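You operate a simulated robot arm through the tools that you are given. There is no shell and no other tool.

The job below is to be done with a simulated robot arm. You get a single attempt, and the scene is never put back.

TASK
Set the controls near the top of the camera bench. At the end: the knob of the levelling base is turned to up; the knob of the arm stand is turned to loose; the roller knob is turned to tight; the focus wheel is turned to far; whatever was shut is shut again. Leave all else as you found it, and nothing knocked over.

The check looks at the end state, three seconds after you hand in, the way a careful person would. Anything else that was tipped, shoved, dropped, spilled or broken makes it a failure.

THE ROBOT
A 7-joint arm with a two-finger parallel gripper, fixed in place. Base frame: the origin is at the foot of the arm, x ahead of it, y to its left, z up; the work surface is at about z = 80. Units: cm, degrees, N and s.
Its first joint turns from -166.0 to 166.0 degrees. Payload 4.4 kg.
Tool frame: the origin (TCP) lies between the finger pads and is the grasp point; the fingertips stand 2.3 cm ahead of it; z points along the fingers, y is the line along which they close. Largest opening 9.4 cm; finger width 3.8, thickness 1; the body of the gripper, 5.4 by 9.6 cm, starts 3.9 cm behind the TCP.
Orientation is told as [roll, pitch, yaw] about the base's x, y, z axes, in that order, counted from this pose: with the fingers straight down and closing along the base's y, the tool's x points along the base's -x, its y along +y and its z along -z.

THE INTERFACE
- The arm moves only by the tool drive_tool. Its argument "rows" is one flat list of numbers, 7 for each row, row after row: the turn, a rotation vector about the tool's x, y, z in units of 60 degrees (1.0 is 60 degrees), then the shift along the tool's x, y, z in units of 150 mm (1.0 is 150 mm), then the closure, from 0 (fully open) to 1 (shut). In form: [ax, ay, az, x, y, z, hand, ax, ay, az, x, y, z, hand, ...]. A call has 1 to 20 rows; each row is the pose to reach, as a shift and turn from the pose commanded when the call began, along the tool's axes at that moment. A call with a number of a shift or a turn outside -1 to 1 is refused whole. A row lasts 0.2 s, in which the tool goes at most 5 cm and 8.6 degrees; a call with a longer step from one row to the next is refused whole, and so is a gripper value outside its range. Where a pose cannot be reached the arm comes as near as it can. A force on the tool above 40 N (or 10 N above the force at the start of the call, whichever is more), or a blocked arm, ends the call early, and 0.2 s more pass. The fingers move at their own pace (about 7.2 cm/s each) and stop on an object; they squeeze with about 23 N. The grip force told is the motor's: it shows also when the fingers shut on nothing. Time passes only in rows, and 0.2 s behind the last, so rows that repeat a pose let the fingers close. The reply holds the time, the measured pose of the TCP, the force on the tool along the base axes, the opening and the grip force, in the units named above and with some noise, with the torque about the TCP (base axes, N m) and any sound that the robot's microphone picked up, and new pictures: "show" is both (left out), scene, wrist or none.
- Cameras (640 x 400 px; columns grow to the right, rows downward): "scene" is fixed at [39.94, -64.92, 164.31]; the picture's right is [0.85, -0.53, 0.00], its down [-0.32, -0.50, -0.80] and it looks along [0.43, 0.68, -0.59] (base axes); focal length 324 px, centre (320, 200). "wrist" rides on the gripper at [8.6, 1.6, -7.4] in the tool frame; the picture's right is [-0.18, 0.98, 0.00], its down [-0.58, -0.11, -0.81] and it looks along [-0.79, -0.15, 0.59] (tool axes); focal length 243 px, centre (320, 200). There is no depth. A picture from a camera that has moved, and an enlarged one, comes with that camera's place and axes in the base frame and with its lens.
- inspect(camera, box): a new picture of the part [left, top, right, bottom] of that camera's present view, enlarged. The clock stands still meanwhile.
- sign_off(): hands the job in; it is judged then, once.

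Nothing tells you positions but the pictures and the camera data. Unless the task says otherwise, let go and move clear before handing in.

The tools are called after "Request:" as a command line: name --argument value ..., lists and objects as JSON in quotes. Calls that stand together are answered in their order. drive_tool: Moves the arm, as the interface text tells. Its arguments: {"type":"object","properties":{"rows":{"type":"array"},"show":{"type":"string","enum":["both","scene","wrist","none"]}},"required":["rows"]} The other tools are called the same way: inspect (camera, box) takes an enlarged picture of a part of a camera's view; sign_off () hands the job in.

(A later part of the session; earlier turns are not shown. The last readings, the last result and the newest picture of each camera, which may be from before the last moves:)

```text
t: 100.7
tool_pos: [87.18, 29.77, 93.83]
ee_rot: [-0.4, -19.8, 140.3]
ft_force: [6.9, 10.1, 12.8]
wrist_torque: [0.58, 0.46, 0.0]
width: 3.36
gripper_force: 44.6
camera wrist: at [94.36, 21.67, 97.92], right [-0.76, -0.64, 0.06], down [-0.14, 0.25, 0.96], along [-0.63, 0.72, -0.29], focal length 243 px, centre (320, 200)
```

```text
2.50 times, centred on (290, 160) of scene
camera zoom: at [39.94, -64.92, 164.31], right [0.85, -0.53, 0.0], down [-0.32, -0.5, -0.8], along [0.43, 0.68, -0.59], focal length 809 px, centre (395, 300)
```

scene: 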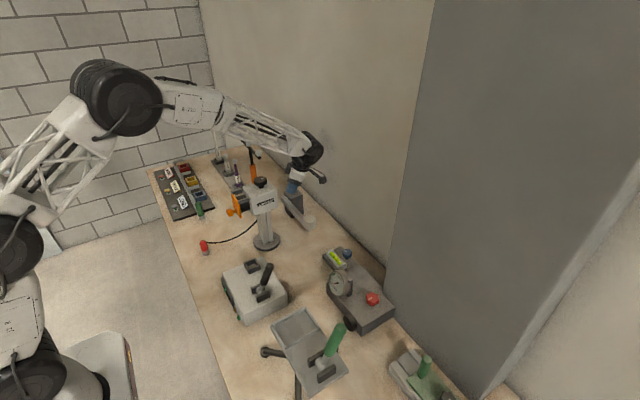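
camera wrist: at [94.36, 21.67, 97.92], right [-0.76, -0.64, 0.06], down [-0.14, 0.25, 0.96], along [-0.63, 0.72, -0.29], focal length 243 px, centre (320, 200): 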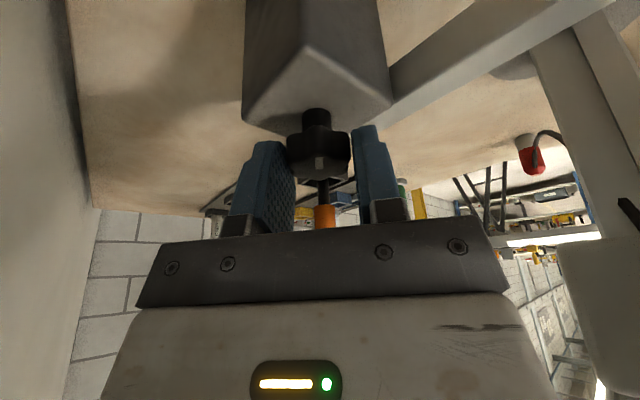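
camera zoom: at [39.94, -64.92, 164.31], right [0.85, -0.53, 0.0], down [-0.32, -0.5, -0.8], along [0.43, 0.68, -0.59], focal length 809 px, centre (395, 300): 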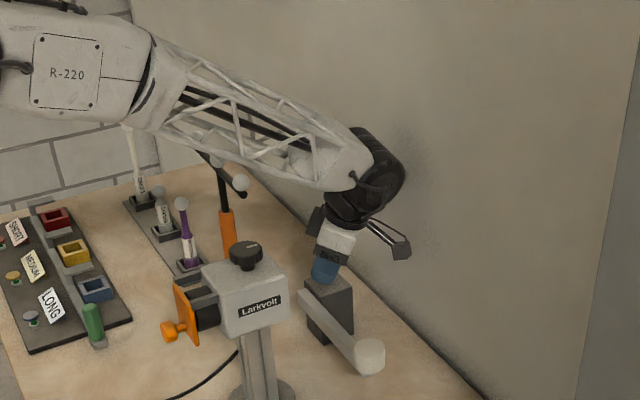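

50° turned, with no stop yet, and the camera is getting near the wall. I'll release, swing back to yaw 60° and continue from there.

Request:
drive_tool --rows '[0, 0, 0, 0, 0, 0, 0.55, 0, 0, 0, 0, 0, 0, 0.45, 0.045, 0, 0.124, 0, 0, 0, 0.45, 0.09, 0, 0.248, 0, 0, 0, 0.45, 0.135, 0, 0.372, 0, 0, 0, 0.45, 0.18, 0, 0.496, 0, 0, 0, 0.45, 0.228, 0, 0.627, 0, 0, 0, 0.45]' --show "none"

Request:
drive_tool --rows '[0.045, 0, 0.124, 0, 0, 0, 0.45, 0.09, 0, 0.248, 0, 0, 0, 0.45, 0.135, 0, 0.372, 0, 0, 0, 0.45, 0.18, 0, 0.496, 0, 0, 0, 0.45, 0.228, 0, 0.627, 0, 0, 0, 0.45, 0.228, 0, 0.627, 0, 0, 0, 0.45]' --show "wrist"

Request:
inspect --camera "wrist" --box '[220, 80, 420, 205]'

Request:
inspect --camera "scene" --box '[220, 80, 360, 240]'

```text
t: 102.3
tool_pos: [87.07, 29.94, 93.84]
ee_rot: [-0.4, -20.1, 100.1]
ft_force: [0.2, -0.1, 0.0]
wrist_torque: [-0.04, 0.0, -0.02]
width: 5.15
gripper_force: 0.1
```

```text
t: 103.7
tool_pos: [87.15, 29.93, 93.78]
ee_rot: [-0.2, -20.3, 59.9]
ft_force: [-0.1, -0.6, -0.3]
wrist_torque: [-0.02, 0.01, 0.01]
width: 5.18
gripper_force: 0.1
camera wrist: at [80.46, 21.31, 97.79], right [-0.76, 0.64, 0.06], down [0.22, 0.18, 0.96], along [0.6, 0.75, -0.28], focal length 243 px, centre (320, 200)
```

wrist: 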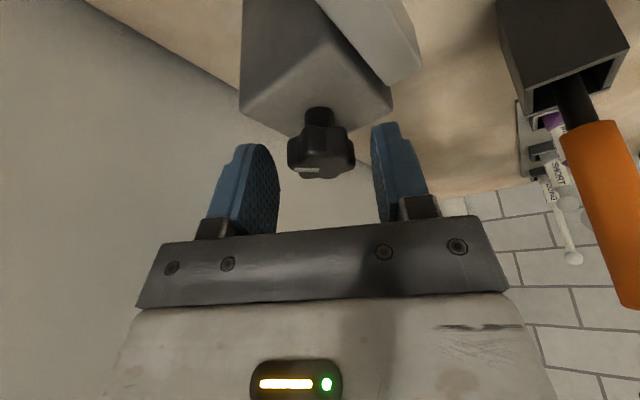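

```text
3.20 times, centred on (320, 142) of wrist
camera zoom: at [80.46, 21.31, 97.79], right [-0.76, 0.64, 0.06], down [0.22, 0.18, 0.96], along [0.6, 0.75, -0.28], focal length 776 px, centre (320, 384)
```

zoom: 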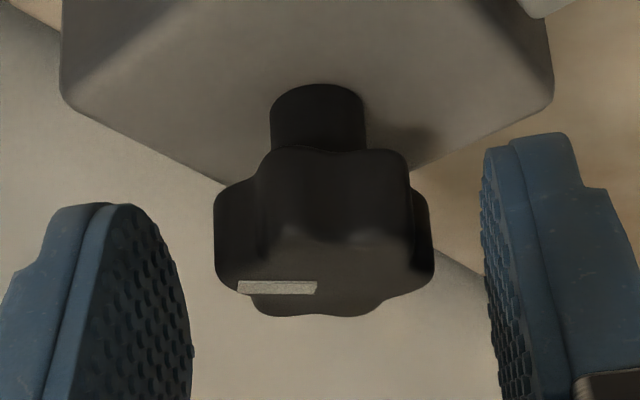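

```text
2.50 times, centred on (290, 160) of scene
camera zoom: at [39.94, -64.92, 164.31], right [0.85, -0.53, 0.0], down [-0.32, -0.5, -0.8], along [0.43, 0.68, -0.59], focal length 809 px, centre (395, 300)
```

zoom: 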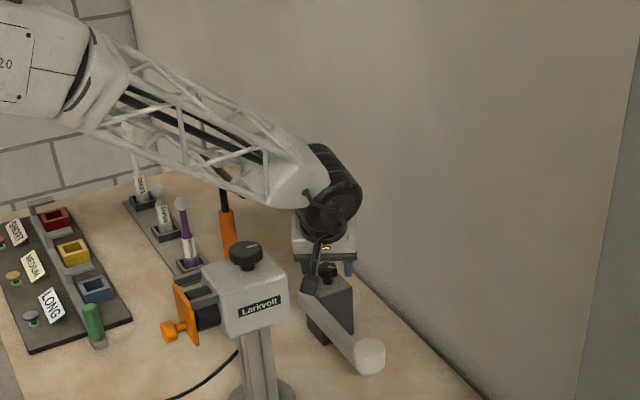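

Centred already. I'll grip and continue counterclockwise.

Request:
drive_tool --rows '[0, 0, 0, 0, 0.003, 0, 0.55, 0, 0, 0, 0, 0.003, 0, 0.65, 0, 0, 0, 0, 0.003, 0, 0.72, 0, 0, 0, 0, 0.003, 0, 0.72]' --show "none"

```text
t: 104.7
tool_pos: [87.0, 30.01, 93.85]
ee_rot: [-0.2, -20.3, 60.1]
ft_force: [-28.1, 13.1, 6.4]
wrist_torque: [0.23, 0.7, 0.04]
width: 3.37
gripper_force: 45.3
```

Request:
drive_tool --rows '[0, 0, 0, 0, 0.007, 0, 0.72, -0.0285, 0, -0.0784, 0, 0.007, 0, 0.72, -0.057, 0, -0.157, 0, 0.007, 0, 0.72, -0.0855, 0, -0.235, 0, 0.007, 0, 0.72, -0.114, 0, -0.3135, 0, 0.007, 0, 0.72]' --show "none"

```text
t: 105.9
tool_pos: [86.96, 30.0, 93.82]
ee_rot: [-0.4, -20.2, 80.2]
ft_force: [-7.4, 22.5, -3.9]
wrist_torque: [0.41, 0.3, -0.05]
width: 3.33
gripper_force: 44.9
```

Request:
drive_tool --rows '[-0.0285, 0, -0.0784, -0.005, 0.003, 0.0019, 0.72, -0.057, 0, -0.157, -0.005, 0.003, 0.0019, 0.72, -0.0855, 0, -0.235, -0.005, 0.003, 0.0019, 0.72, -0.114, 0, -0.3135, -0.005, 0.003, 0.0019, 0.72]' --show "none"

```text
t: 106.9
tool_pos: [86.93, 29.88, 93.76]
ee_rot: [-0.4, -20.1, 100.3]
ft_force: [2.3, -6.6, -3.1]
wrist_torque: [0.14, -0.02, 0.01]
width: 3.37
gripper_force: 45.4
```

Request:
drive_tool --rows '[-0.0285, 0, -0.0784, 0, 0, 0, 0.72, -0.057, 0, -0.157, 0, 0, 0, 0.72, -0.0855, 0, -0.235, 0, 0, 0, 0.72, -0.114, 0, -0.3135, 0, 0, 0, 0.72]' --show "wrist"

Request:
inspect --camera "wrist" --box '[220, 80, 420, 205]'

```text
t: 107.9
tool_pos: [86.98, 30.04, 93.74]
ee_rot: [-0.4, -20.0, 120.3]
ft_force: [4.0, 2.3, -3.2]
wrist_torque: [0.4, 0.13, -0.64]
width: 3.34
gripper_force: 44.9
camera wrist: at [90.98, 19.9, 97.86], right [-0.94, -0.34, 0.06], down [-0.05, 0.29, 0.96], along [-0.34, 0.89, -0.28], focal length 243 px, centre (320, 200)
```

wrist: 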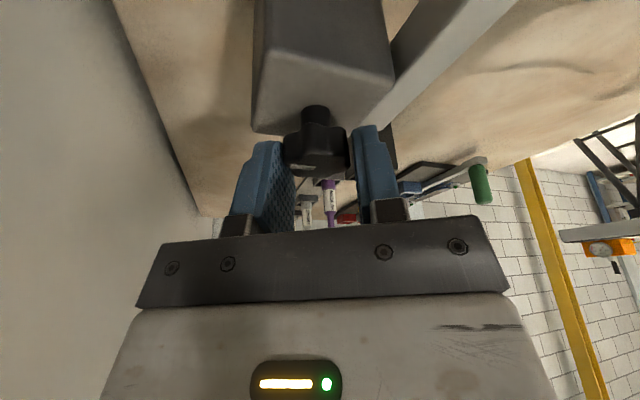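

```text
3.20 times, centred on (320, 142) of wrist
camera zoom: at [90.98, 19.9, 97.86], right [-0.94, -0.34, 0.06], down [-0.05, 0.29, 0.96], along [-0.34, 0.89, -0.28], focal length 776 px, centre (320, 384)
```

zoom: 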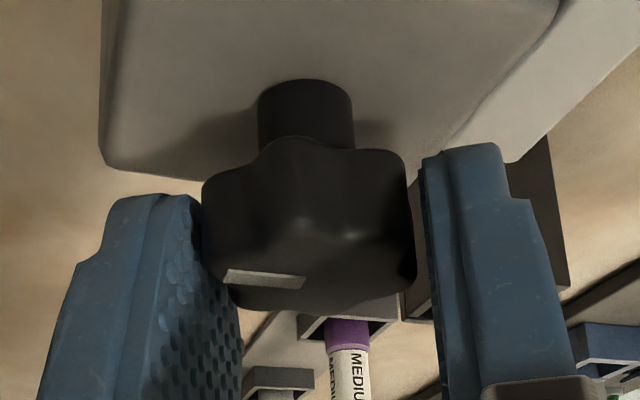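

Torque of -0.64 N·m with negligible side force means the knob has reached its loose stop, about 90° counterclockwise of its start. I'll release and lift straight up.

Request:
drive_tool --rows '[0, 0, 0, 0, 0, 0, 0.55, 0, 0, 0, 0, 0, 0, 0.45, 0, 0, 0, -0.06, 0, -0.165, 0.42, 0, 0, 0, -0.12, 0, -0.33, 0.42, 0, 0, 0, -0.2, 0, -0.55, 0.42, 0, 0, 0, -0.28, 0, -0.78, 0.42, 0, 0, 0, -0.36, 0, -0.99, 0.42]' --show "both"

Request:
inspect --camera "scene" --box '[220, 120, 340, 250]'

Request:
inspect --camera "wrist" --box '[220, 0, 420, 125]'

```text
t: 109.5
tool_pos: [86.74, 30.0, 109.49]
ee_rot: [-0.4, -20.1, 120.3]
ft_force: [-0.1, 0.8, 0.9]
wrist_torque: [-0.06, 0.03, -0.03]
width: 5.44
gripper_force: 0.1
camera wrist: at [90.89, 19.82, 113.6], right [-0.94, -0.34, 0.06], down [-0.05, 0.29, 0.96], along [-0.34, 0.89, -0.28], focal length 243 px, centre (320, 200)
```

scene: 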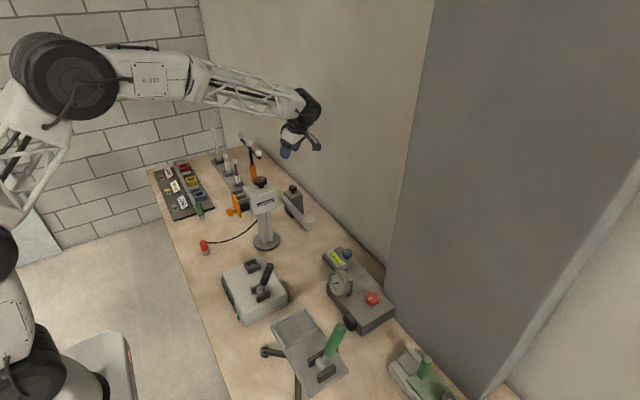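
wrist: 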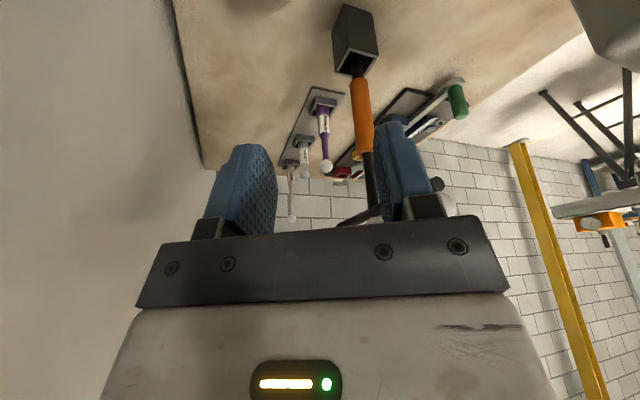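

```text
3.08 times, centred on (280, 185) of scene
camera zoom: at [39.94, -64.92, 164.31], right [0.85, -0.53, 0.0], down [-0.32, -0.5, -0.8], along [0.43, 0.68, -0.59], focal length 996 px, centre (443, 246)
```

zoom: 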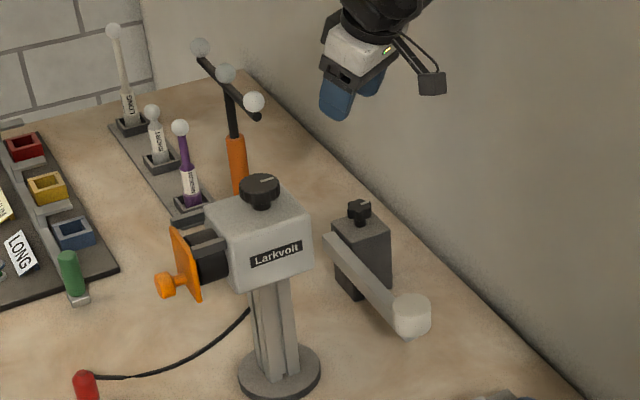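

```text
3.20 times, centred on (320, 62) of wrist
camera zoom: at [90.89, 19.82, 113.6], right [-0.94, -0.34, 0.06], down [-0.05, 0.29, 0.96], along [-0.34, 0.89, -0.28], focal length 776 px, centre (320, 640)
```

zoom: 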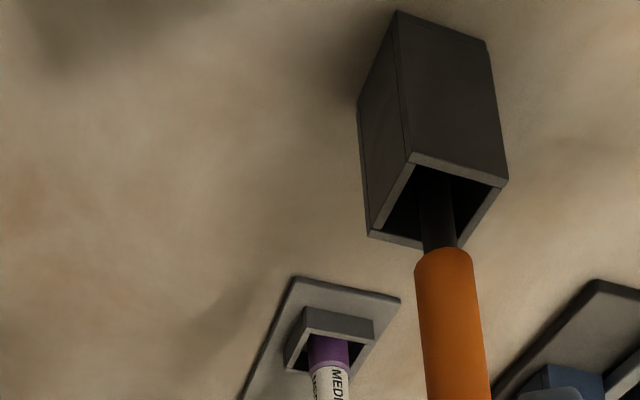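

All as intended: the arm stand, T-bar and Larkvolt are in place. Next is the focus wheel at about (70.8, 20.8, 106.5). I'll rise away from the T-bar and straighten the tool first.

Request:
drive_tool --rows '[0, 0, 0, 0.04, 0.067, -0.227, 0.42, 0, 0, 0, 0.08, 0.135, -0.455, 0.42, 0, 0, 0, 0.12, 0.2, -0.68, 0.42, 0, 0, 0, 0.159, 0.269, -0.909, 0.42]' --show "none"

Request:
drive_tool --rows '[0.0486, 0, 0.134, 0, 0, 0, 0.42, 0.097, 0, 0.268, 0, 0, 0, 0.42, 0.146, 0, 0.402, 0, 0, 0, 0.42, 0.195, 0, 0.536, 0, 0, 0, 0.42, 0.243, 0, 0.67, 0, 0, 0, 0.42, 0.292, 0, 0.805, 0, 0, 0, 0.42, 0.342, 0, 0.94, 0, 0, 0, 0.42]' --show "none"

Request:
drive_tool --rows '[0, 0.083, 0, 0, 0, 0, 0.42, 0, 0.166, 0, 0, 0, 0, 0.42, 0, 0.25, 0, 0, 0, 0, 0.42, 0, 0.333, 0, 0, 0, 0, 0.42]' --show "both"

```text
t: 110.5
tool_pos: [86.78, 22.02, 121.51]
ee_rot: [-0.4, -20.0, 120.2]
ft_force: [0.7, -0.4, 0.3]
wrist_torque: [0.02, -0.01, 0.0]
width: 5.45
gripper_force: 0.1
```

```text
t: 112.1
tool_pos: [86.72, 21.93, 121.54]
ee_rot: [-0.1, -20.3, 60.0]
ft_force: [-0.2, -0.2, 0.6]
wrist_torque: [-0.03, 0.01, 0.03]
width: 5.46
gripper_force: 0.1
```

```text
t: 113.1
tool_pos: [86.7, 21.93, 121.45]
ee_rot: [-0.3, -0.2, 60.1]
ft_force: [0.3, 0.4, 0.6]
wrist_torque: [-0.04, 0.03, -0.01]
width: 5.47
gripper_force: 0.0
camera wrist: at [81.08, 15.12, 128.93], right [-0.76, 0.65, 0.0], down [0.38, 0.45, 0.81], along [0.53, 0.61, -0.59], focal length 243 px, centre (320, 200)
```

scene: 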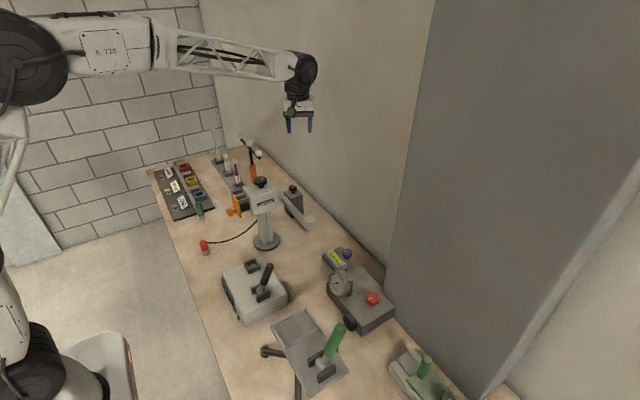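
wrist: 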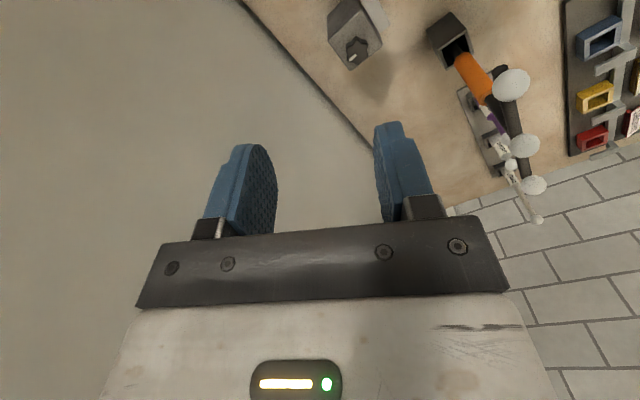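

Request:
inspect --camera "wrist" --box '[310, 0, 410, 70]'

Request:
inspect --camera "scene" --box '[215, 250, 300, 330]'

Request:
inspect --camera "scene" --box '[225, 165, 285, 225]'

```text
5.71 times, centred on (360, 35) of wrist
camera zoom: at [81.08, 15.12, 128.93], right [-0.76, 0.65, 0.0], down [0.38, 0.45, 0.81], along [0.53, 0.61, -0.59], focal length 1386 px, centre (91, 1143)
```

zoom: 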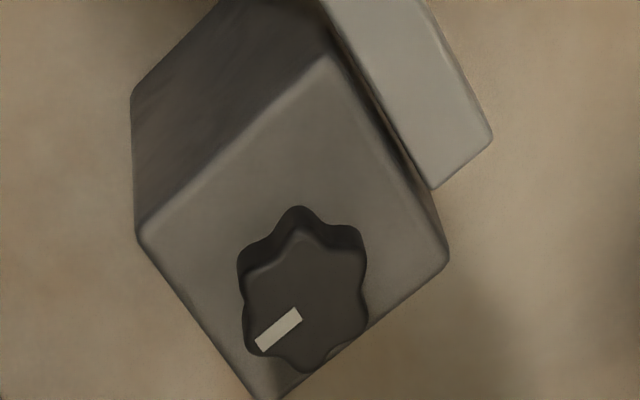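

```text
5.00 times, centred on (258, 290) of scene
camera zoom: at [39.94, -64.92, 164.31], right [0.85, -0.53, 0.0], down [-0.32, -0.5, -0.8], along [0.43, 0.68, -0.59], focal length 1619 px, centre (632, -250)
```

zoom: 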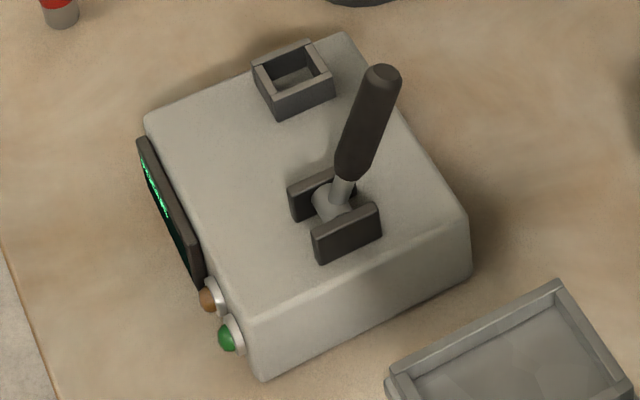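

```text
6.67 times, centred on (255, 195) of scene
camera zoom: at [39.94, -64.92, 164.31], right [0.85, -0.53, 0.0], down [-0.32, -0.5, -0.8], along [0.43, 0.68, -0.59], focal length 2158 px, centre (753, 233)
```

zoom: 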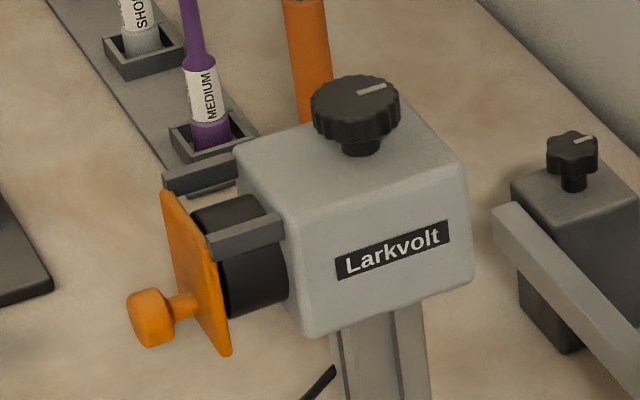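

The arm-stand pointer has moved from -y to +x. All the other knobs began with their pointers at +x, so zero is likely +x and the second state lies clockwise, which suggests "far" is clockwise on the focus wheel. I'll move above the wheel.

Request:
drive_tool --rows '[0, 0, -0.125, 0.148, 0.22, 0.0, 0.42, 0, 0, -0.25, 0.296, 0.44, 0.05, 0.42, 0, 0, -0.375, 0.445, 0.66, 0.15, 0.42, 0, 0, -0.5, 0.593, 0.881, 0.233, 0.42]' --show "both"

Request:
inspect --camera "wrist" --box '[200, 0, 440, 150]'

```text
t: 114.1
tool_pos: [70.92, 20.89, 117.9]
ee_rot: [-0.4, -0.2, 90.0]
ft_force: [-0.7, -0.9, 0.7]
wrist_torque: [0.02, 0.02, -0.02]
width: 5.46
gripper_force: 0.0
camera wrist: at [69.36, 12.04, 125.28], right [-0.98, 0.18, -0.01], down [0.1, 0.58, 0.81], along [0.15, 0.79, -0.59], focal length 243 px, centre (320, 200)
```

scene: 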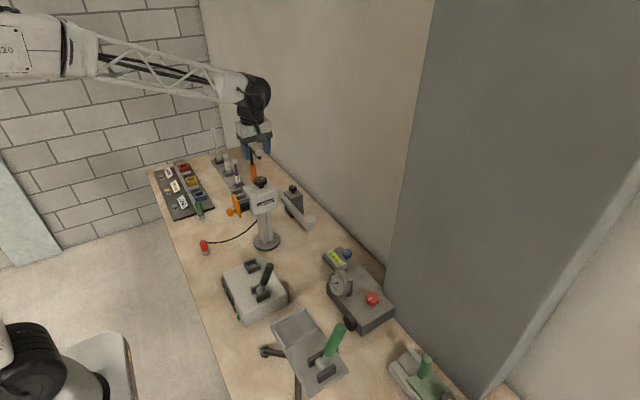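
wrist: 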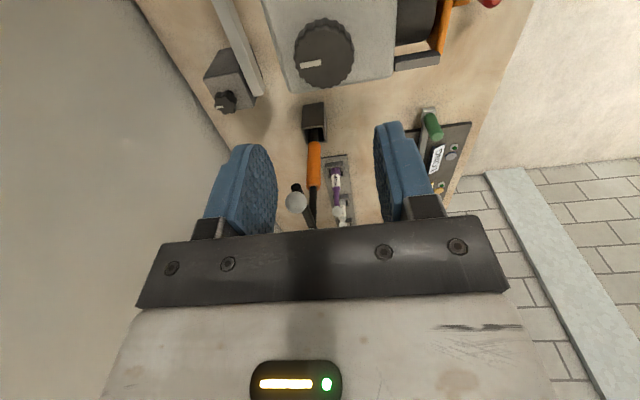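

```text
2.67 times, centred on (320, 75) of wrist
camera zoom: at [69.36, 12.04, 125.28], right [-0.98, 0.18, -0.01], down [0.1, 0.58, 0.81], along [0.15, 0.79, -0.59], focal length 647 px, centre (320, 533)
```

zoom: 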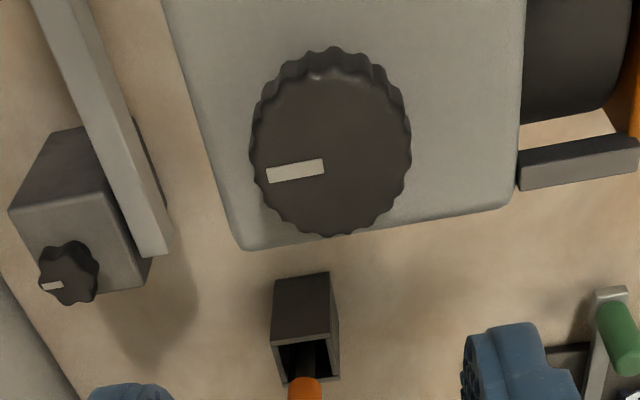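

The wheel's centre is at about (70.4, 19.8, 107.5), 4.3 cm across, with its pointer toward +x. I'll lower over it with the fingers opened a bit more.

Request:
drive_tool --rows '[0, 0, 0, 0.033, 0.015, 0.2, 0.33, 0, 0, 0, 0.0667, 0.03, 0.42, 0.33]' --show "wrist"

Request:
inspect --camera "wrist" --box '[200, 40, 440, 190]'

Request:
inspect --camera "scene" --box '[210, 130, 310, 230]'

```text
t: 114.7
tool_pos: [70.44, 19.81, 111.72]
ee_rot: [-0.4, -0.2, 90.1]
ft_force: [0.4, 0.0, 0.3]
wrist_torque: [-0.01, 0.0, -0.01]
width: 6.31
gripper_force: 0.0
camera wrist: at [68.97, 11.02, 119.09], right [-0.98, 0.18, -0.01], down [0.1, 0.58, 0.81], along [0.15, 0.79, -0.59], focal length 243 px, centre (320, 200)
```

wrist: 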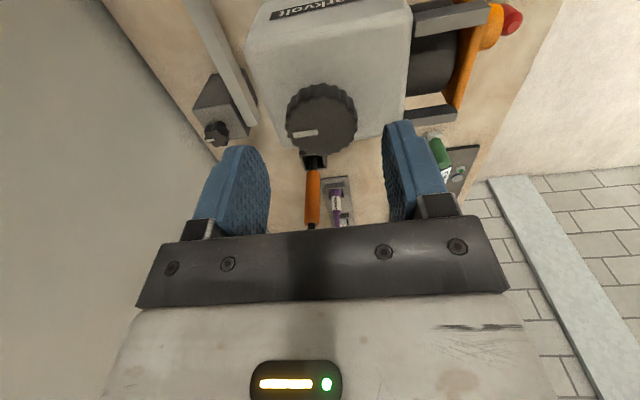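

```text
2.67 times, centred on (320, 115) of wrist
camera zoom: at [68.97, 11.02, 119.09], right [-0.98, 0.18, -0.01], down [0.1, 0.58, 0.81], along [0.15, 0.79, -0.59], focal length 647 px, centre (320, 427)
```

zoom: 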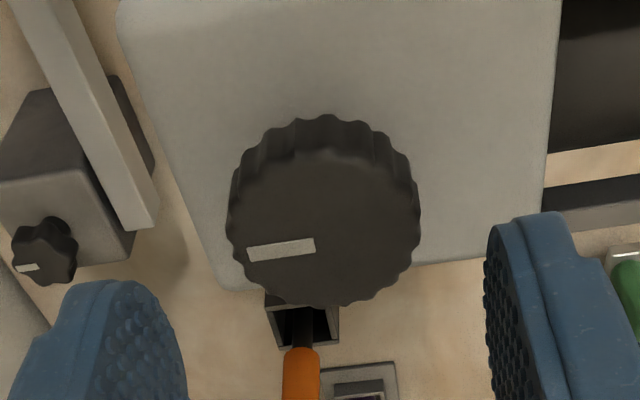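

```text
4.00 times, centred on (260, 180) of scene
camera zoom: at [39.94, -64.92, 164.31], right [0.85, -0.53, 0.0], down [-0.32, -0.5, -0.8], along [0.43, 0.68, -0.59], focal length 1295 px, centre (560, 280)
```

zoom: 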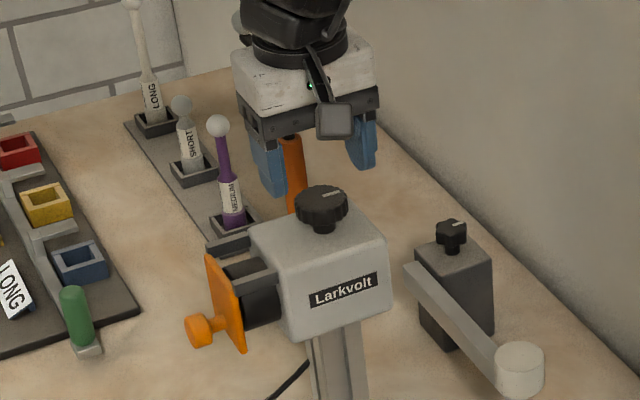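

Well aligned. I'll lower to grip height and close gently.

Request:
drive_tool --rows '[0, 0, 0, 0.005, -0.003, 0.14, 0.33, 0, 0, 0, 0.0067, -0.003, 0.272, 0.33, 0, 0, 0, 0.0067, -0.003, 0.272, 0.42, 0, 0, 0, 0.0067, -0.003, 0.272, 0.5]' --show "wrist"

Request:
inspect --camera "wrist" --box '[220, 90, 420, 215]'

Request:
inspect --camera "scene" --box '[225, 155, 285, 215]'

```text
t: 115.7
tool_pos: [70.56, 19.86, 107.49]
ee_rot: [-0.5, -0.2, 90.1]
ft_force: [-0.2, -0.7, 0.7]
wrist_torque: [-0.01, -0.01, -0.03]
width: 4.68
gripper_force: 0.1
camera wrist: at [68.99, 10.99, 114.92], right [-0.98, 0.18, -0.01], down [0.1, 0.58, 0.81], along [0.15, 0.79, -0.59], focal length 243 px, centre (320, 200)
```

wrist: 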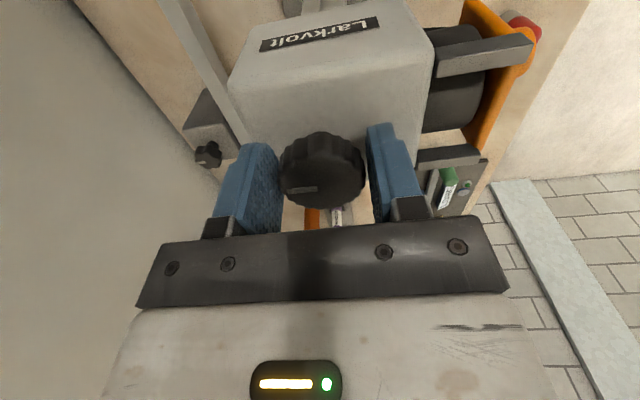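

```text
3.20 times, centred on (320, 152) of wrist
camera zoom: at [68.99, 10.99, 114.92], right [-0.98, 0.18, -0.01], down [0.1, 0.58, 0.81], along [0.15, 0.79, -0.59], focal length 776 px, centre (320, 352)
```

zoom: 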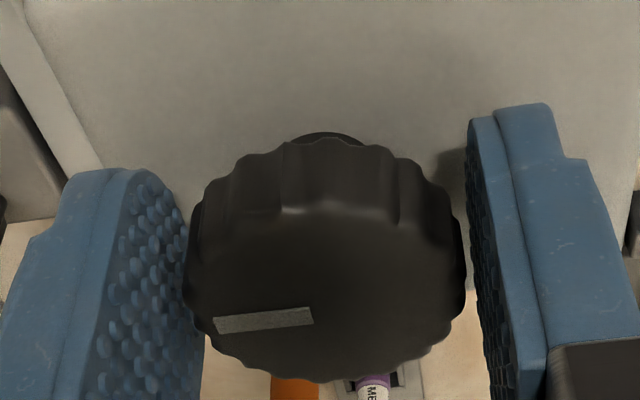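

```text
6.67 times, centred on (255, 185) of scene
camera zoom: at [39.94, -64.92, 164.31], right [0.85, -0.53, 0.0], down [-0.32, -0.5, -0.8], along [0.43, 0.68, -0.59], focal length 2158 px, centre (753, 300)
```

zoom: 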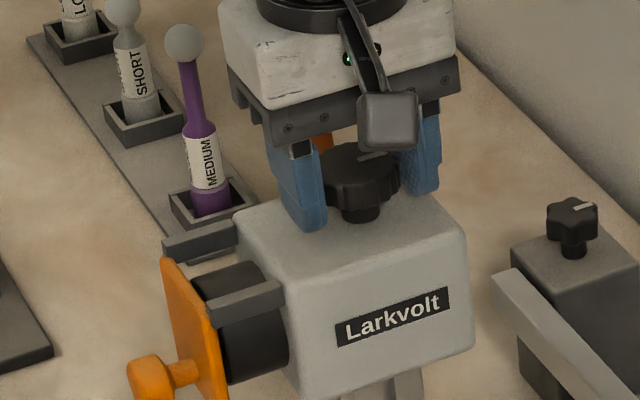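

The fingers straddle the wheel evenly. The camera stands on a column, so I'll close in small steps and watch for any side push.

Request:
drive_tool --rows '[0, 0, 0, 0, 0.003, 0, 0.51, 0, 0, 0, 0, 0.003, 0, 0.52, 0, 0, 0, 0, 0.003, 0, 0.53]' --show "none"

```text
t: 116.5
tool_pos: [70.52, 19.72, 107.57]
ee_rot: [-0.5, -0.1, 90.0]
ft_force: [-1.4, 0.2, 0.1]
wrist_torque: [0.0, 0.01, 0.0]
width: 4.43
gripper_force: 0.0
```

Request:
drive_tool --rows '[0, 0, 0, 0, 0, 0, 0.54, 0, 0, 0, 0, 0, 0, 0.545, 0, 0, 0, 0, 0, 0, 0.55]' --show "none"

```text
t: 117.3
tool_pos: [70.48, 19.77, 107.42]
ee_rot: [-0.5, -0.1, 89.9]
ft_force: [1.2, -0.9, -0.9]
wrist_torque: [-0.04, 0.02, 0.0]
width: 4.27
gripper_force: 0.7
```

Request:
drive_tool --rows '[0, 0, 0, 0, 0, 0, 0.555, 0, 0, 0, 0, 0, 0, 0.56, 0, 0, 0, 0, 0, 0, 0.565]' --show "none"

```text
t: 118.1
tool_pos: [70.5, 19.77, 107.58]
ee_rot: [-0.4, -0.1, 90.0]
ft_force: [3.9, -0.7, -0.2]
wrist_torque: [-0.01, -0.05, 0.04]
width: 4.24
gripper_force: 2.0
```

Request:
drive_tool --rows '[0, 0, 0, 0, -0.001, 0, 0.575, 0, 0, 0, 0, -0.001, 0, 0.585, 0, 0, 0, 0, -0.001, 0, 0.6]' --show "none"

```text
t: 118.9
tool_pos: [70.51, 19.74, 107.54]
ee_rot: [-0.4, -0.2, 90.0]
ft_force: [7.6, 0.6, -1.8]
wrist_torque: [-0.01, -0.1, 0.01]
width: 4.15
gripper_force: 44.8
```

Gripped with only about 8 N of side force. I'll make a small clockwise test turn and look at the display and surroundings.

Request:
drive_tool --rows '[0, 0, 0.07, 0, -0.002, 0, 0.6, 0, 0, 0.14, 0, -0.002, 0, 0.6, 0, 0, 0.2, 0, -0.002, 0, 0.6]' --show "wrist"

Request:
inspect --camera "wrist" --box '[220, 90, 420, 215]'

Request:
inspect --camera "scene" --box '[210, 150, 310, 310]'

```text
t: 119.7
tool_pos: [70.41, 19.78, 107.57]
ee_rot: [-0.2, -0.2, 78.0]
ft_force: [-16.0, 3.7, -3.7]
wrist_torque: [-0.57, 0.3, 0.09]
width: 4.18
gripper_force: 44.6
camera wrist: at [67.15, 11.52, 114.96], right [-0.92, 0.38, 0.0], down [0.22, 0.54, 0.81], along [0.31, 0.75, -0.59], focal length 243 px, centre (320, 200)
```

wrist: 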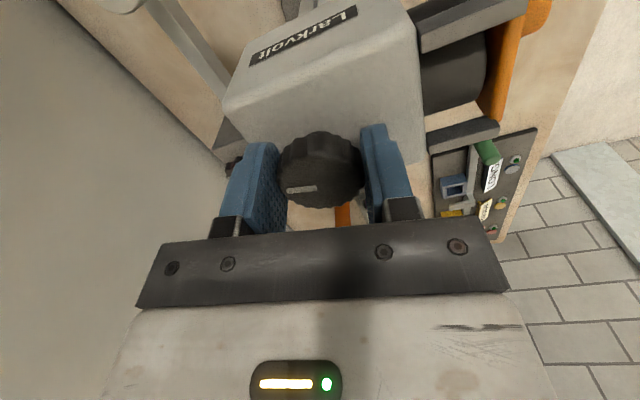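

```text
3.20 times, centred on (320, 152) of wrist
camera zoom: at [67.15, 11.52, 114.96], right [-0.92, 0.38, 0.0], down [0.22, 0.54, 0.81], along [0.31, 0.75, -0.59], focal length 776 px, centre (320, 352)
```

zoom: 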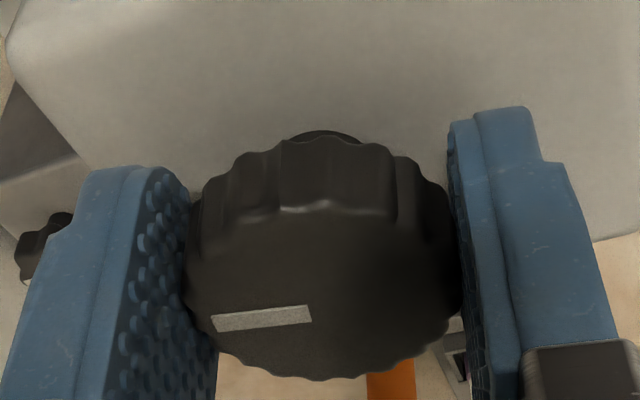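

```text
2.50 times, centred on (260, 230) of scene
camera zoom: at [39.94, -64.92, 164.31], right [0.85, -0.53, 0.0], down [-0.32, -0.5, -0.8], along [0.43, 0.68, -0.59], focal length 809 px, centre (470, 125)
```

zoom: 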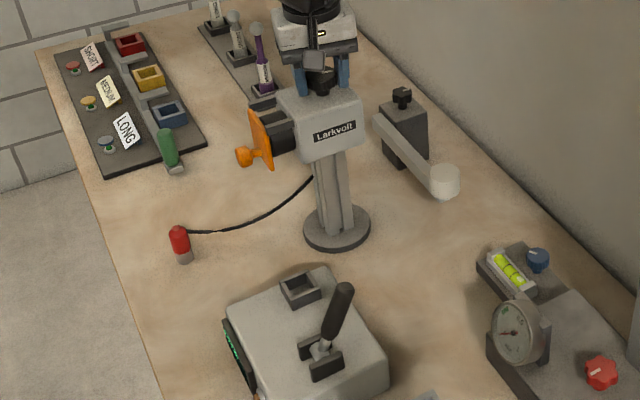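

The wheel turns with the gripper at low torque and the camera stand hasn't moved. I'll continue clockwise.

Request:
drive_tool --rows '[0, 0, 0, 0, 0.003, 0, 0.6, 0, 0, 0.08, 0, 0.003, 0, 0.6, 0, 0, 0.16, 0, 0.003, 0, 0.6, 0, 0, 0.24, 0, 0.003, 0, 0.6, 0, 0, 0.32, 0, 0.003, 0, 0.6]' --show "none"

```text
t: 120.9
tool_pos: [70.35, 19.82, 107.5]
ee_rot: [-0.3, -0.3, 58.8]
ft_force: [-31.5, 9.6, -14.5]
wrist_torque: [-0.3, 0.64, 0.09]
width: 4.16
gripper_force: 45.6
```

Side force is building, so I'll ease it before turning on.

Request:
drive_tool --rows '[0, 0, 0, 0.0012, 0.004, 0.0015, 0.6, 0, 0, 0, 0.0025, 0.008, 0.003, 0.6, 0, 0, 0.05, 0.0025, 0.008, 0.003, 0.6]' --show "none"

```text
t: 121.7
tool_pos: [70.36, 19.77, 107.55]
ee_rot: [-0.2, -0.4, 55.7]
ft_force: [-4.5, 5.6, -16.3]
wrist_torque: [-0.59, 0.35, -0.01]
width: 4.16
gripper_force: 45.5
```

The offset pattern shows the wheel axis is 0.26 cm further from the camera side than the tool axis. I'll turn along the matching arc.

Request:
drive_tool --rows '[0, 0, 0.083, -0.0001, 0.0015, 0.001, 0.6, 0, 0, 0.167, -0.0003, 0.003, 0.001, 0.6, 0, 0, 0.25, -0.0006, 0.0045, 0.001, 0.6, 0, 0, 0.333, -0.001, 0.0059, 0.001, 0.6]' --show "none"

Request:
inspect --camera "scene" --box '[210, 150, 310, 310]'

```text
t: 122.7
tool_pos: [70.36, 19.88, 107.51]
ee_rot: [0.0, -0.5, 35.9]
ft_force: [9.9, 2.8, -8.6]
wrist_torque: [-0.36, 0.18, -0.04]
width: 4.16
gripper_force: 45.0
```

```text
2.50 times, centred on (260, 230) of scene
camera zoom: at [39.94, -64.92, 164.31], right [0.85, -0.53, 0.0], down [-0.32, -0.5, -0.8], along [0.43, 0.68, -0.59], focal length 809 px, centre (470, 125)
```

zoom: 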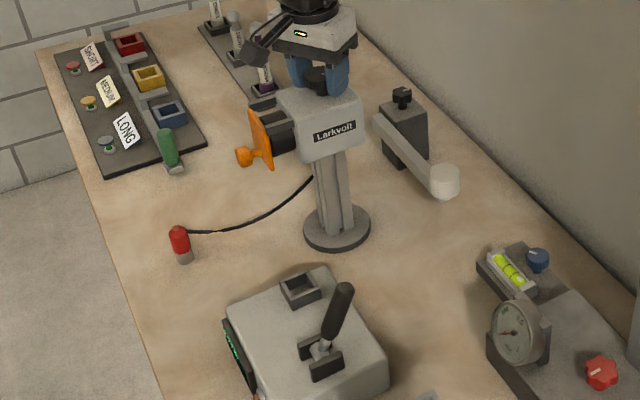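

Low forces. Continuing.

Request:
drive_tool --rows '[0, 0, 0.083, -0.0001, 0.0008, 0.001, 0.6, 0, 0, 0.167, -0.0005, 0.0018, 0.001, 0.6, 0, 0, 0.25, -0.001, 0.003, 0.001, 0.6, 0, 0, 0.333, -0.0015, 0.004, 0.001, 0.6]' --show "none"

```text
t: 123.7
tool_pos: [70.21, 19.98, 107.57]
ee_rot: [0.1, -0.5, 15.8]
ft_force: [13.6, -7.4, 4.6]
wrist_torque: [-0.24, -0.21, -0.01]
width: 4.16
gripper_force: 44.9
```

Request:
drive_tool --rows '[0, 0, 0.083, -0.0015, -0.0015, 0, 0.6, 0, 0, 0.167, -0.0028, 0, 0, 0.6, 0, 0, 0.25, -0.0033, 0.001, 0, 0.6, 0, 0, 0.333, -0.0037, 0.002, 0, 0.6]' --show "wrist"

Request:
inspect --camera "wrist" --box '[220, 90, 420, 215]'

Request:
inspect --camera "scene" --box '[210, 130, 310, 230]'

```text
t: 124.7
tool_pos: [70.34, 20.0, 107.52]
ee_rot: [0.3, -0.5, -4.2]
ft_force: [3.0, 2.0, 13.0]
wrist_torque: [0.0, -0.78, 0.03]
width: 4.14
gripper_force: 44.8
camera wrist: at [61.83, 22.11, 114.95], right [0.25, 0.97, 0.01], down [0.57, -0.15, 0.81], along [0.78, -0.2, -0.59], focal length 243 px, centre (320, 200)
```

wrist: 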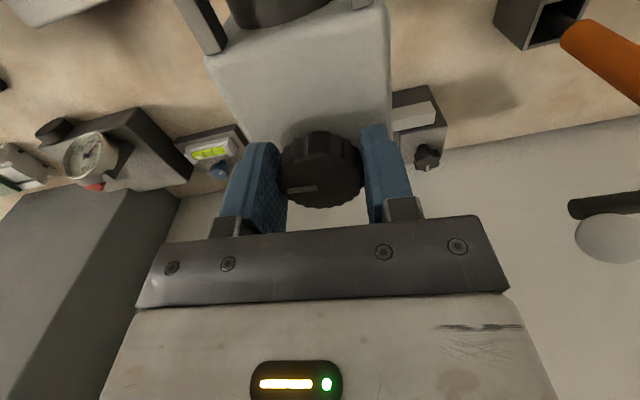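

```text
3.20 times, centred on (320, 152) of wrist
camera zoom: at [61.83, 22.11, 114.95], right [0.25, 0.97, 0.01], down [0.57, -0.15, 0.81], along [0.78, -0.2, -0.59], focal length 776 px, centre (320, 352)
```

zoom: 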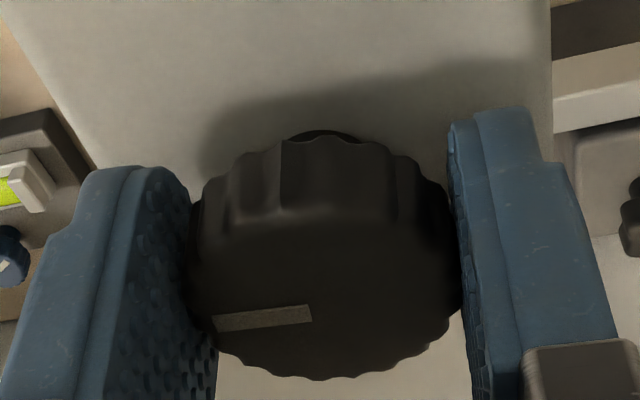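

```text
4.00 times, centred on (260, 180) of scene
camera zoom: at [39.94, -64.92, 164.31], right [0.85, -0.53, 0.0], down [-0.32, -0.5, -0.8], along [0.43, 0.68, -0.59], focal length 1295 px, centre (560, 280)
```

zoom: 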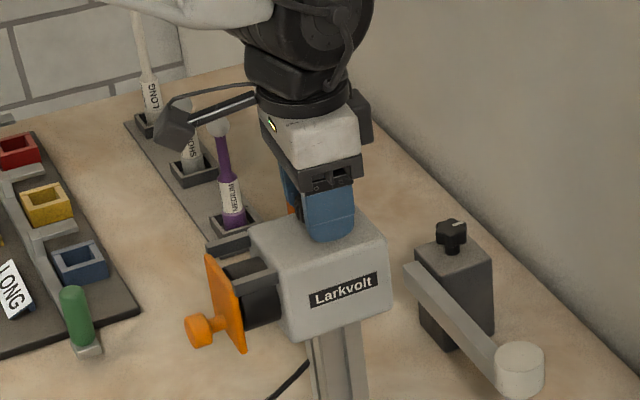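

94° turned so far, still free. Continuing clockwise.

Request:
drive_tool --rows '[0, 0, 0.083, -0.0001, 0.0014, -0.0005, 0.6, 0, 0, 0.167, -0.0003, 0.0028, -0.0005, 0.6, 0, 0, 0.25, -0.0006, 0.004, -0.0005, 0.6, 0, 0, 0.333, -0.001, 0.005, -0.0005, 0.6]' --show "none"

```text
t: 125.7
tool_pos: [70.34, 19.96, 107.46]
ee_rot: [0.4, -0.3, -24.1]
ft_force: [-7.4, 2.8, 18.4]
wrist_torque: [-0.26, -0.42, 0.01]
width: 4.16
gripper_force: 44.8
```

Request:
drive_tool --rows '[0, 0, 0.083, 0.001, 0.0014, -0.001, 0.6, 0, 0, 0.167, 0.0012, 0.003, -0.002, 0.6, 0, 0, 0.25, 0.001, 0.0045, -0.002, 0.6, 0, 0, 0.333, 0.0005, 0.006, -0.002, 0.6]' --show "none"

Request:
inspect --camera "scene" --box '[210, 110, 330, 230]'

```text
t: 126.7
tool_pos: [70.37, 20.13, 107.46]
ee_rot: [0.3, -0.1, -44.1]
ft_force: [1.3, 2.6, 5.9]
wrist_torque: [-0.51, -0.74, 0.04]
width: 4.18
gripper_force: 44.9
```

```text
3.33 times, centred on (270, 170) of scene
camera zoom: at [39.94, -64.92, 164.31], right [0.85, -0.53, 0.0], down [-0.32, -0.5, -0.8], along [0.43, 0.68, -0.59], focal length 1079 px, centre (487, 300)
```

zoom: 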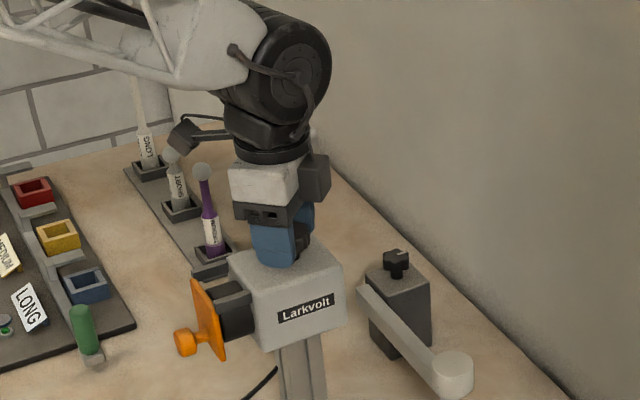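

134° and still free. I'll release, swing back to yaw 90° around the wheel and continue.

Request:
drive_tool --rows '[0, 0, 0, 0, 0, 0, 0.5, 0, 0, 0, 0, 0, 0, 0.38, 0, 0, -0.14, 0, 0, 0, 0.38, 0, 0, -0.28, 0, 0, 0, 0.38, 0, 0, -0.42, 0, 0, 0, 0.38, 0, 0, -0.56, 0, 0, 0, 0.38, 0, 0, -0.7, 0, 0, 0, 0.38, 0, 0, -0.84, 0, 0, 0, 0.38, 0, 0, -0.98, 0, 0, 0, 0.38]' --show "none"

Request:
drive_tool --rows '[0, 0, -0.14, 0, 0, 0, 0.38, 0, 0, -0.28, 0, 0, 0, 0.38, 0, 0, -0.42, 0, 0, 0, 0.38, 0, 0, -0.56, 0, 0, 0, 0.38, 0, 0, -0.7, 0, 0, 0, 0.38, 0, 0, -0.84, 0, 0, 0, 0.38, 0, 0, -0.98, 0, 0, 0, 0.38]' --show "none"

Request:
drive_tool --rows '[0, 0, -0.13, 0, 0, 0, 0.38, 0, 0, -0.27, 0, 0, 0, 0.38, 0, 0, -0.27, 0, 0, 0, 0.38]' --show "wrist"

Request:
inspect --camera "wrist" --box '[220, 90, 420, 215]'

Request:
inspect --camera "scene" --box '[210, 110, 330, 230]'

```text
t: 128.7
tool_pos: [70.39, 20.23, 107.56]
ee_rot: [0.1, -0.3, 14.9]
ft_force: [-0.6, 0.7, 0.3]
wrist_torque: [0.01, -0.01, -0.01]
width: 5.83
gripper_force: 0.1
```

```text
t: 130.3
tool_pos: [70.3, 20.05, 107.6]
ee_rot: [-0.3, -0.3, 73.7]
ft_force: [-0.5, 0.9, -0.3]
wrist_torque: [0.0, 0.0, -0.01]
width: 5.83
gripper_force: 0.0
```

```text
t: 131.1
tool_pos: [70.32, 20.16, 107.57]
ee_rot: [-0.5, -0.1, 89.9]
ft_force: [-0.1, 0.8, 0.1]
wrist_torque: [-0.02, -0.01, -0.04]
width: 5.83
gripper_force: 0.0
camera wrist: at [68.77, 11.33, 114.95], right [-0.98, 0.19, -0.01], down [0.11, 0.58, 0.81], along [0.15, 0.79, -0.59], focal length 243 px, centre (320, 200)
```

wrist: 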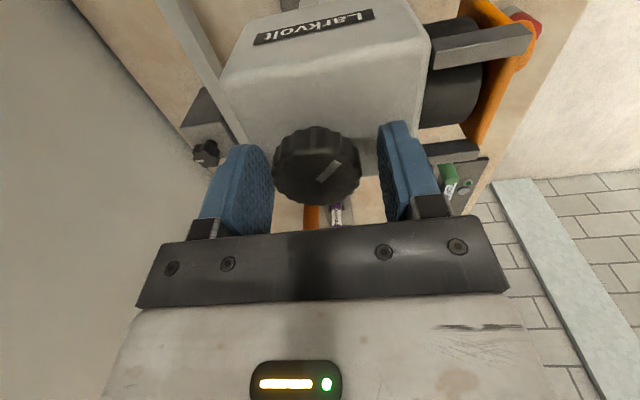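

```text
3.20 times, centred on (320, 152) of wrist
camera zoom: at [68.77, 11.33, 114.95], right [-0.98, 0.19, -0.01], down [0.11, 0.58, 0.81], along [0.15, 0.79, -0.59], focal length 776 px, centre (320, 352)
```

zoom: 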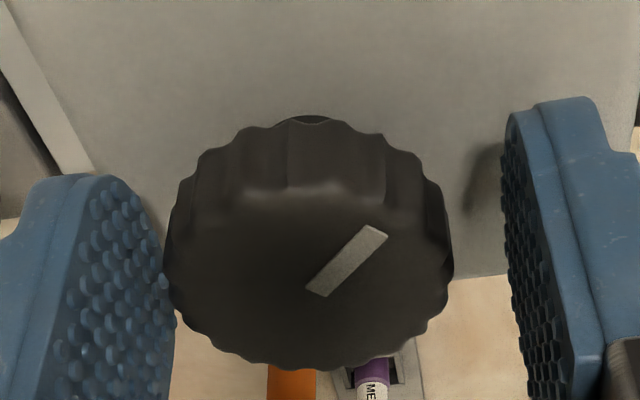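

```text
3.33 times, centred on (270, 170) of scene
camera zoom: at [39.94, -64.92, 164.31], right [0.85, -0.53, 0.0], down [-0.32, -0.5, -0.8], along [0.43, 0.68, -0.59], focal length 1079 px, centre (487, 300)
```

zoom: 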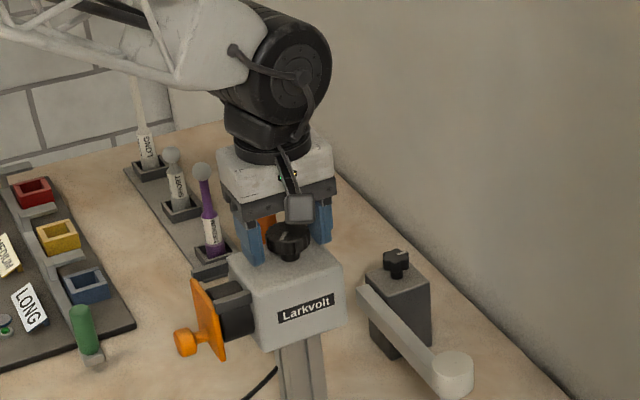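

Recentre, grip again, and continue clockwise.

Request:
drive_tool --rows '[0, 0, 0, 0, -0.0133, 0, 0.45, 0, 0, 0, 0, -0.0133, 0, 0.52, 0, 0, 0, 0, -0.0133, 0, 0.55, 0, 0, 0, 0, -0.0133, 0, 0.57, 0, 0, 0, 0, -0.0133, 0, 0.6]' --show "none"

```text
t: 132.3
tool_pos: [70.51, 20.06, 107.46]
ee_rot: [-0.5, -0.2, 89.9]
ft_force: [-9.3, 1.4, 1.9]
wrist_torque: [-0.02, 0.11, -0.06]
width: 4.18
gripper_force: 5.0
```

Request:
drive_tool --rows '[0, 0, 0, 0, 0.003, 0, 0.6, 0, 0, 0, 0, 0.003, 0, 0.62, 0, 0, 0, 0, 0.003, 0, 0.62]' --show "none"

```text
t: 133.1
tool_pos: [70.4, 20.19, 107.61]
ee_rot: [-0.3, -0.2, 89.7]
ft_force: [-7.2, 4.1, -3.2]
wrist_torque: [0.07, 0.05, 0.01]
width: 4.14
gripper_force: 45.4
```

Request:
drive_tool --rows '[0, 0, 0.083, 0, 0.0005, 0, 0.62, 0, 0, 0.167, 0, 0, 0, 0.62, 0, 0, 0.25, 0.0003, -0.0005, 0, 0.62, 0, 0, 0.333, 0.0005, -0.001, 0, 0.62]' --show "none"

```text
t: 134.1
tool_pos: [70.48, 20.1, 107.6]
ee_rot: [-0.3, -0.3, 69.8]
ft_force: [8.5, 1.7, -8.5]
wrist_torque: [-0.82, 0.09, 0.0]
width: 4.12
gripper_force: 45.0
```

Request:
drive_tool --rows '[0, 0, 0.083, 0, -0.002, 0, 0.62, 0, 0, 0.167, 0, -0.003, 0, 0.62, 0, 0, 0.25, 0.0003, -0.0035, 0, 0.62, 0, 0, 0.333, 0.0005, -0.004, 0, 0.62]' --show "none"

```text
t: 135.1
tool_pos: [70.59, 20.21, 107.65]
ee_rot: [-0.2, -0.3, 49.7]
ft_force: [3.9, -9.1, -9.2]
wrist_torque: [-0.78, 0.38, 0.01]
width: 4.12
gripper_force: 44.5
```

Request:
drive_tool --rows '[0, 0, 0.083, 0.0011, -0.003, 0, 0.62, 0, 0, 0.167, 0.0013, -0.004, 0, 0.62, 0, 0, 0.25, 0.0015, -0.0048, 0, 0.62, 0, 0, 0.333, 0.0017, -0.0055, 0, 0.62]' --show "none"

```text
t: 136.1
tool_pos: [70.59, 19.92, 107.46]
ee_rot: [0.0, -0.4, 29.7]
ft_force: [-0.5, -4.3, -8.1]
wrist_torque: [-0.04, -0.19, 0.02]
width: 4.14
gripper_force: 44.9
```

Request:
drive_tool --rows '[0, 0, 0.083, 0.0003, -0.002, 0, 0.62, 0, 0, 0.167, 0.0005, -0.003, 0, 0.62, 0, 0, 0.25, 0.0006, -0.004, 0, 0.62, 0, 0, 0.333, 0.0008, -0.005, 0, 0.62]' --show "none"

Request:
drive_tool --rows '[0, 0, 0.083, 0.0003, -0.001, 0, 0.62, 0, 0, 0.167, 0.0005, -0.002, 0, 0.62, 0, 0, 0.25, 0.0006, -0.003, 0, 0.62]' --show "wrist"

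Request:
inspect --camera "scene" --box '[210, 110, 330, 230]'

```text
t: 137.1
tool_pos: [70.65, 20.0, 107.53]
ee_rot: [0.1, -0.3, 9.8]
ft_force: [-15.4, 10.9, -7.8]
wrist_torque: [0.22, -0.47, -0.01]
width: 4.13
gripper_force: 45.0
```

```text
t: 137.9
tool_pos: [70.67, 19.95, 107.5]
ee_rot: [0.2, -0.2, -5.2]
ft_force: [-16.4, 29.2, -9.2]
wrist_torque: [0.18, 0.15, 0.0]
width: 4.12
gripper_force: 44.6
camera wrist: at [62.22, 22.24, 114.96], right [0.27, 0.96, 0.0], down [0.56, -0.16, 0.81], along [0.78, -0.22, -0.59], focal length 243 px, centre (320, 200)
```

wrist: 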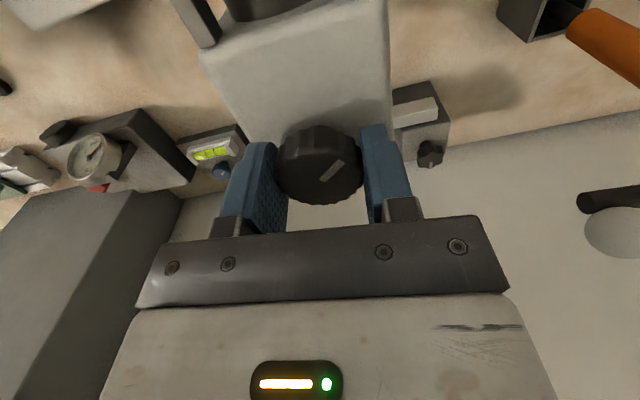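

```text
3.33 times, centred on (270, 170) of scene
camera zoom: at [39.94, -64.92, 164.31], right [0.85, -0.53, 0.0], down [-0.32, -0.5, -0.8], along [0.43, 0.68, -0.59], focal length 1079 px, centre (487, 300)
```

zoom: 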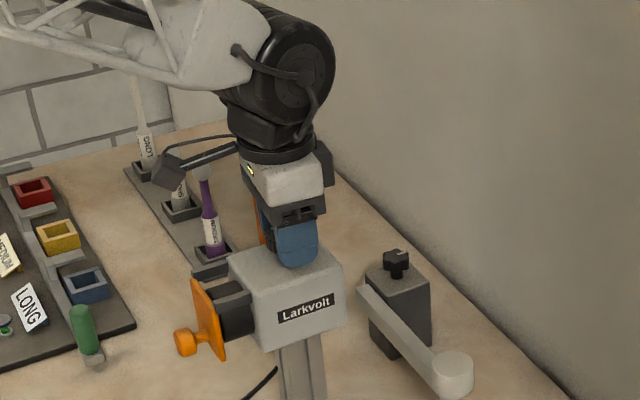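

Side force rose, so I'll ease it, then continue.

Request:
drive_tool --rows '[0, 0, 0, 0.0024, 0.0038, 0, 0.62, 0, 0, 0, 0.0047, 0.0072, 0, 0.62, 0, 0, 0.083, 0.0047, 0.0068, 0, 0.62, 0, 0, 0.167, 0.0047, 0.0064, 0, 0.62]' --show "none"

```text
t: 138.9
tool_pos: [70.76, 19.9, 107.43]
ee_rot: [0.2, -0.4, -15.2]
ft_force: [2.6, 1.5, -10.4]
wrist_torque: [-0.42, -1.08, 0.02]
width: 4.14
gripper_force: 45.2
```

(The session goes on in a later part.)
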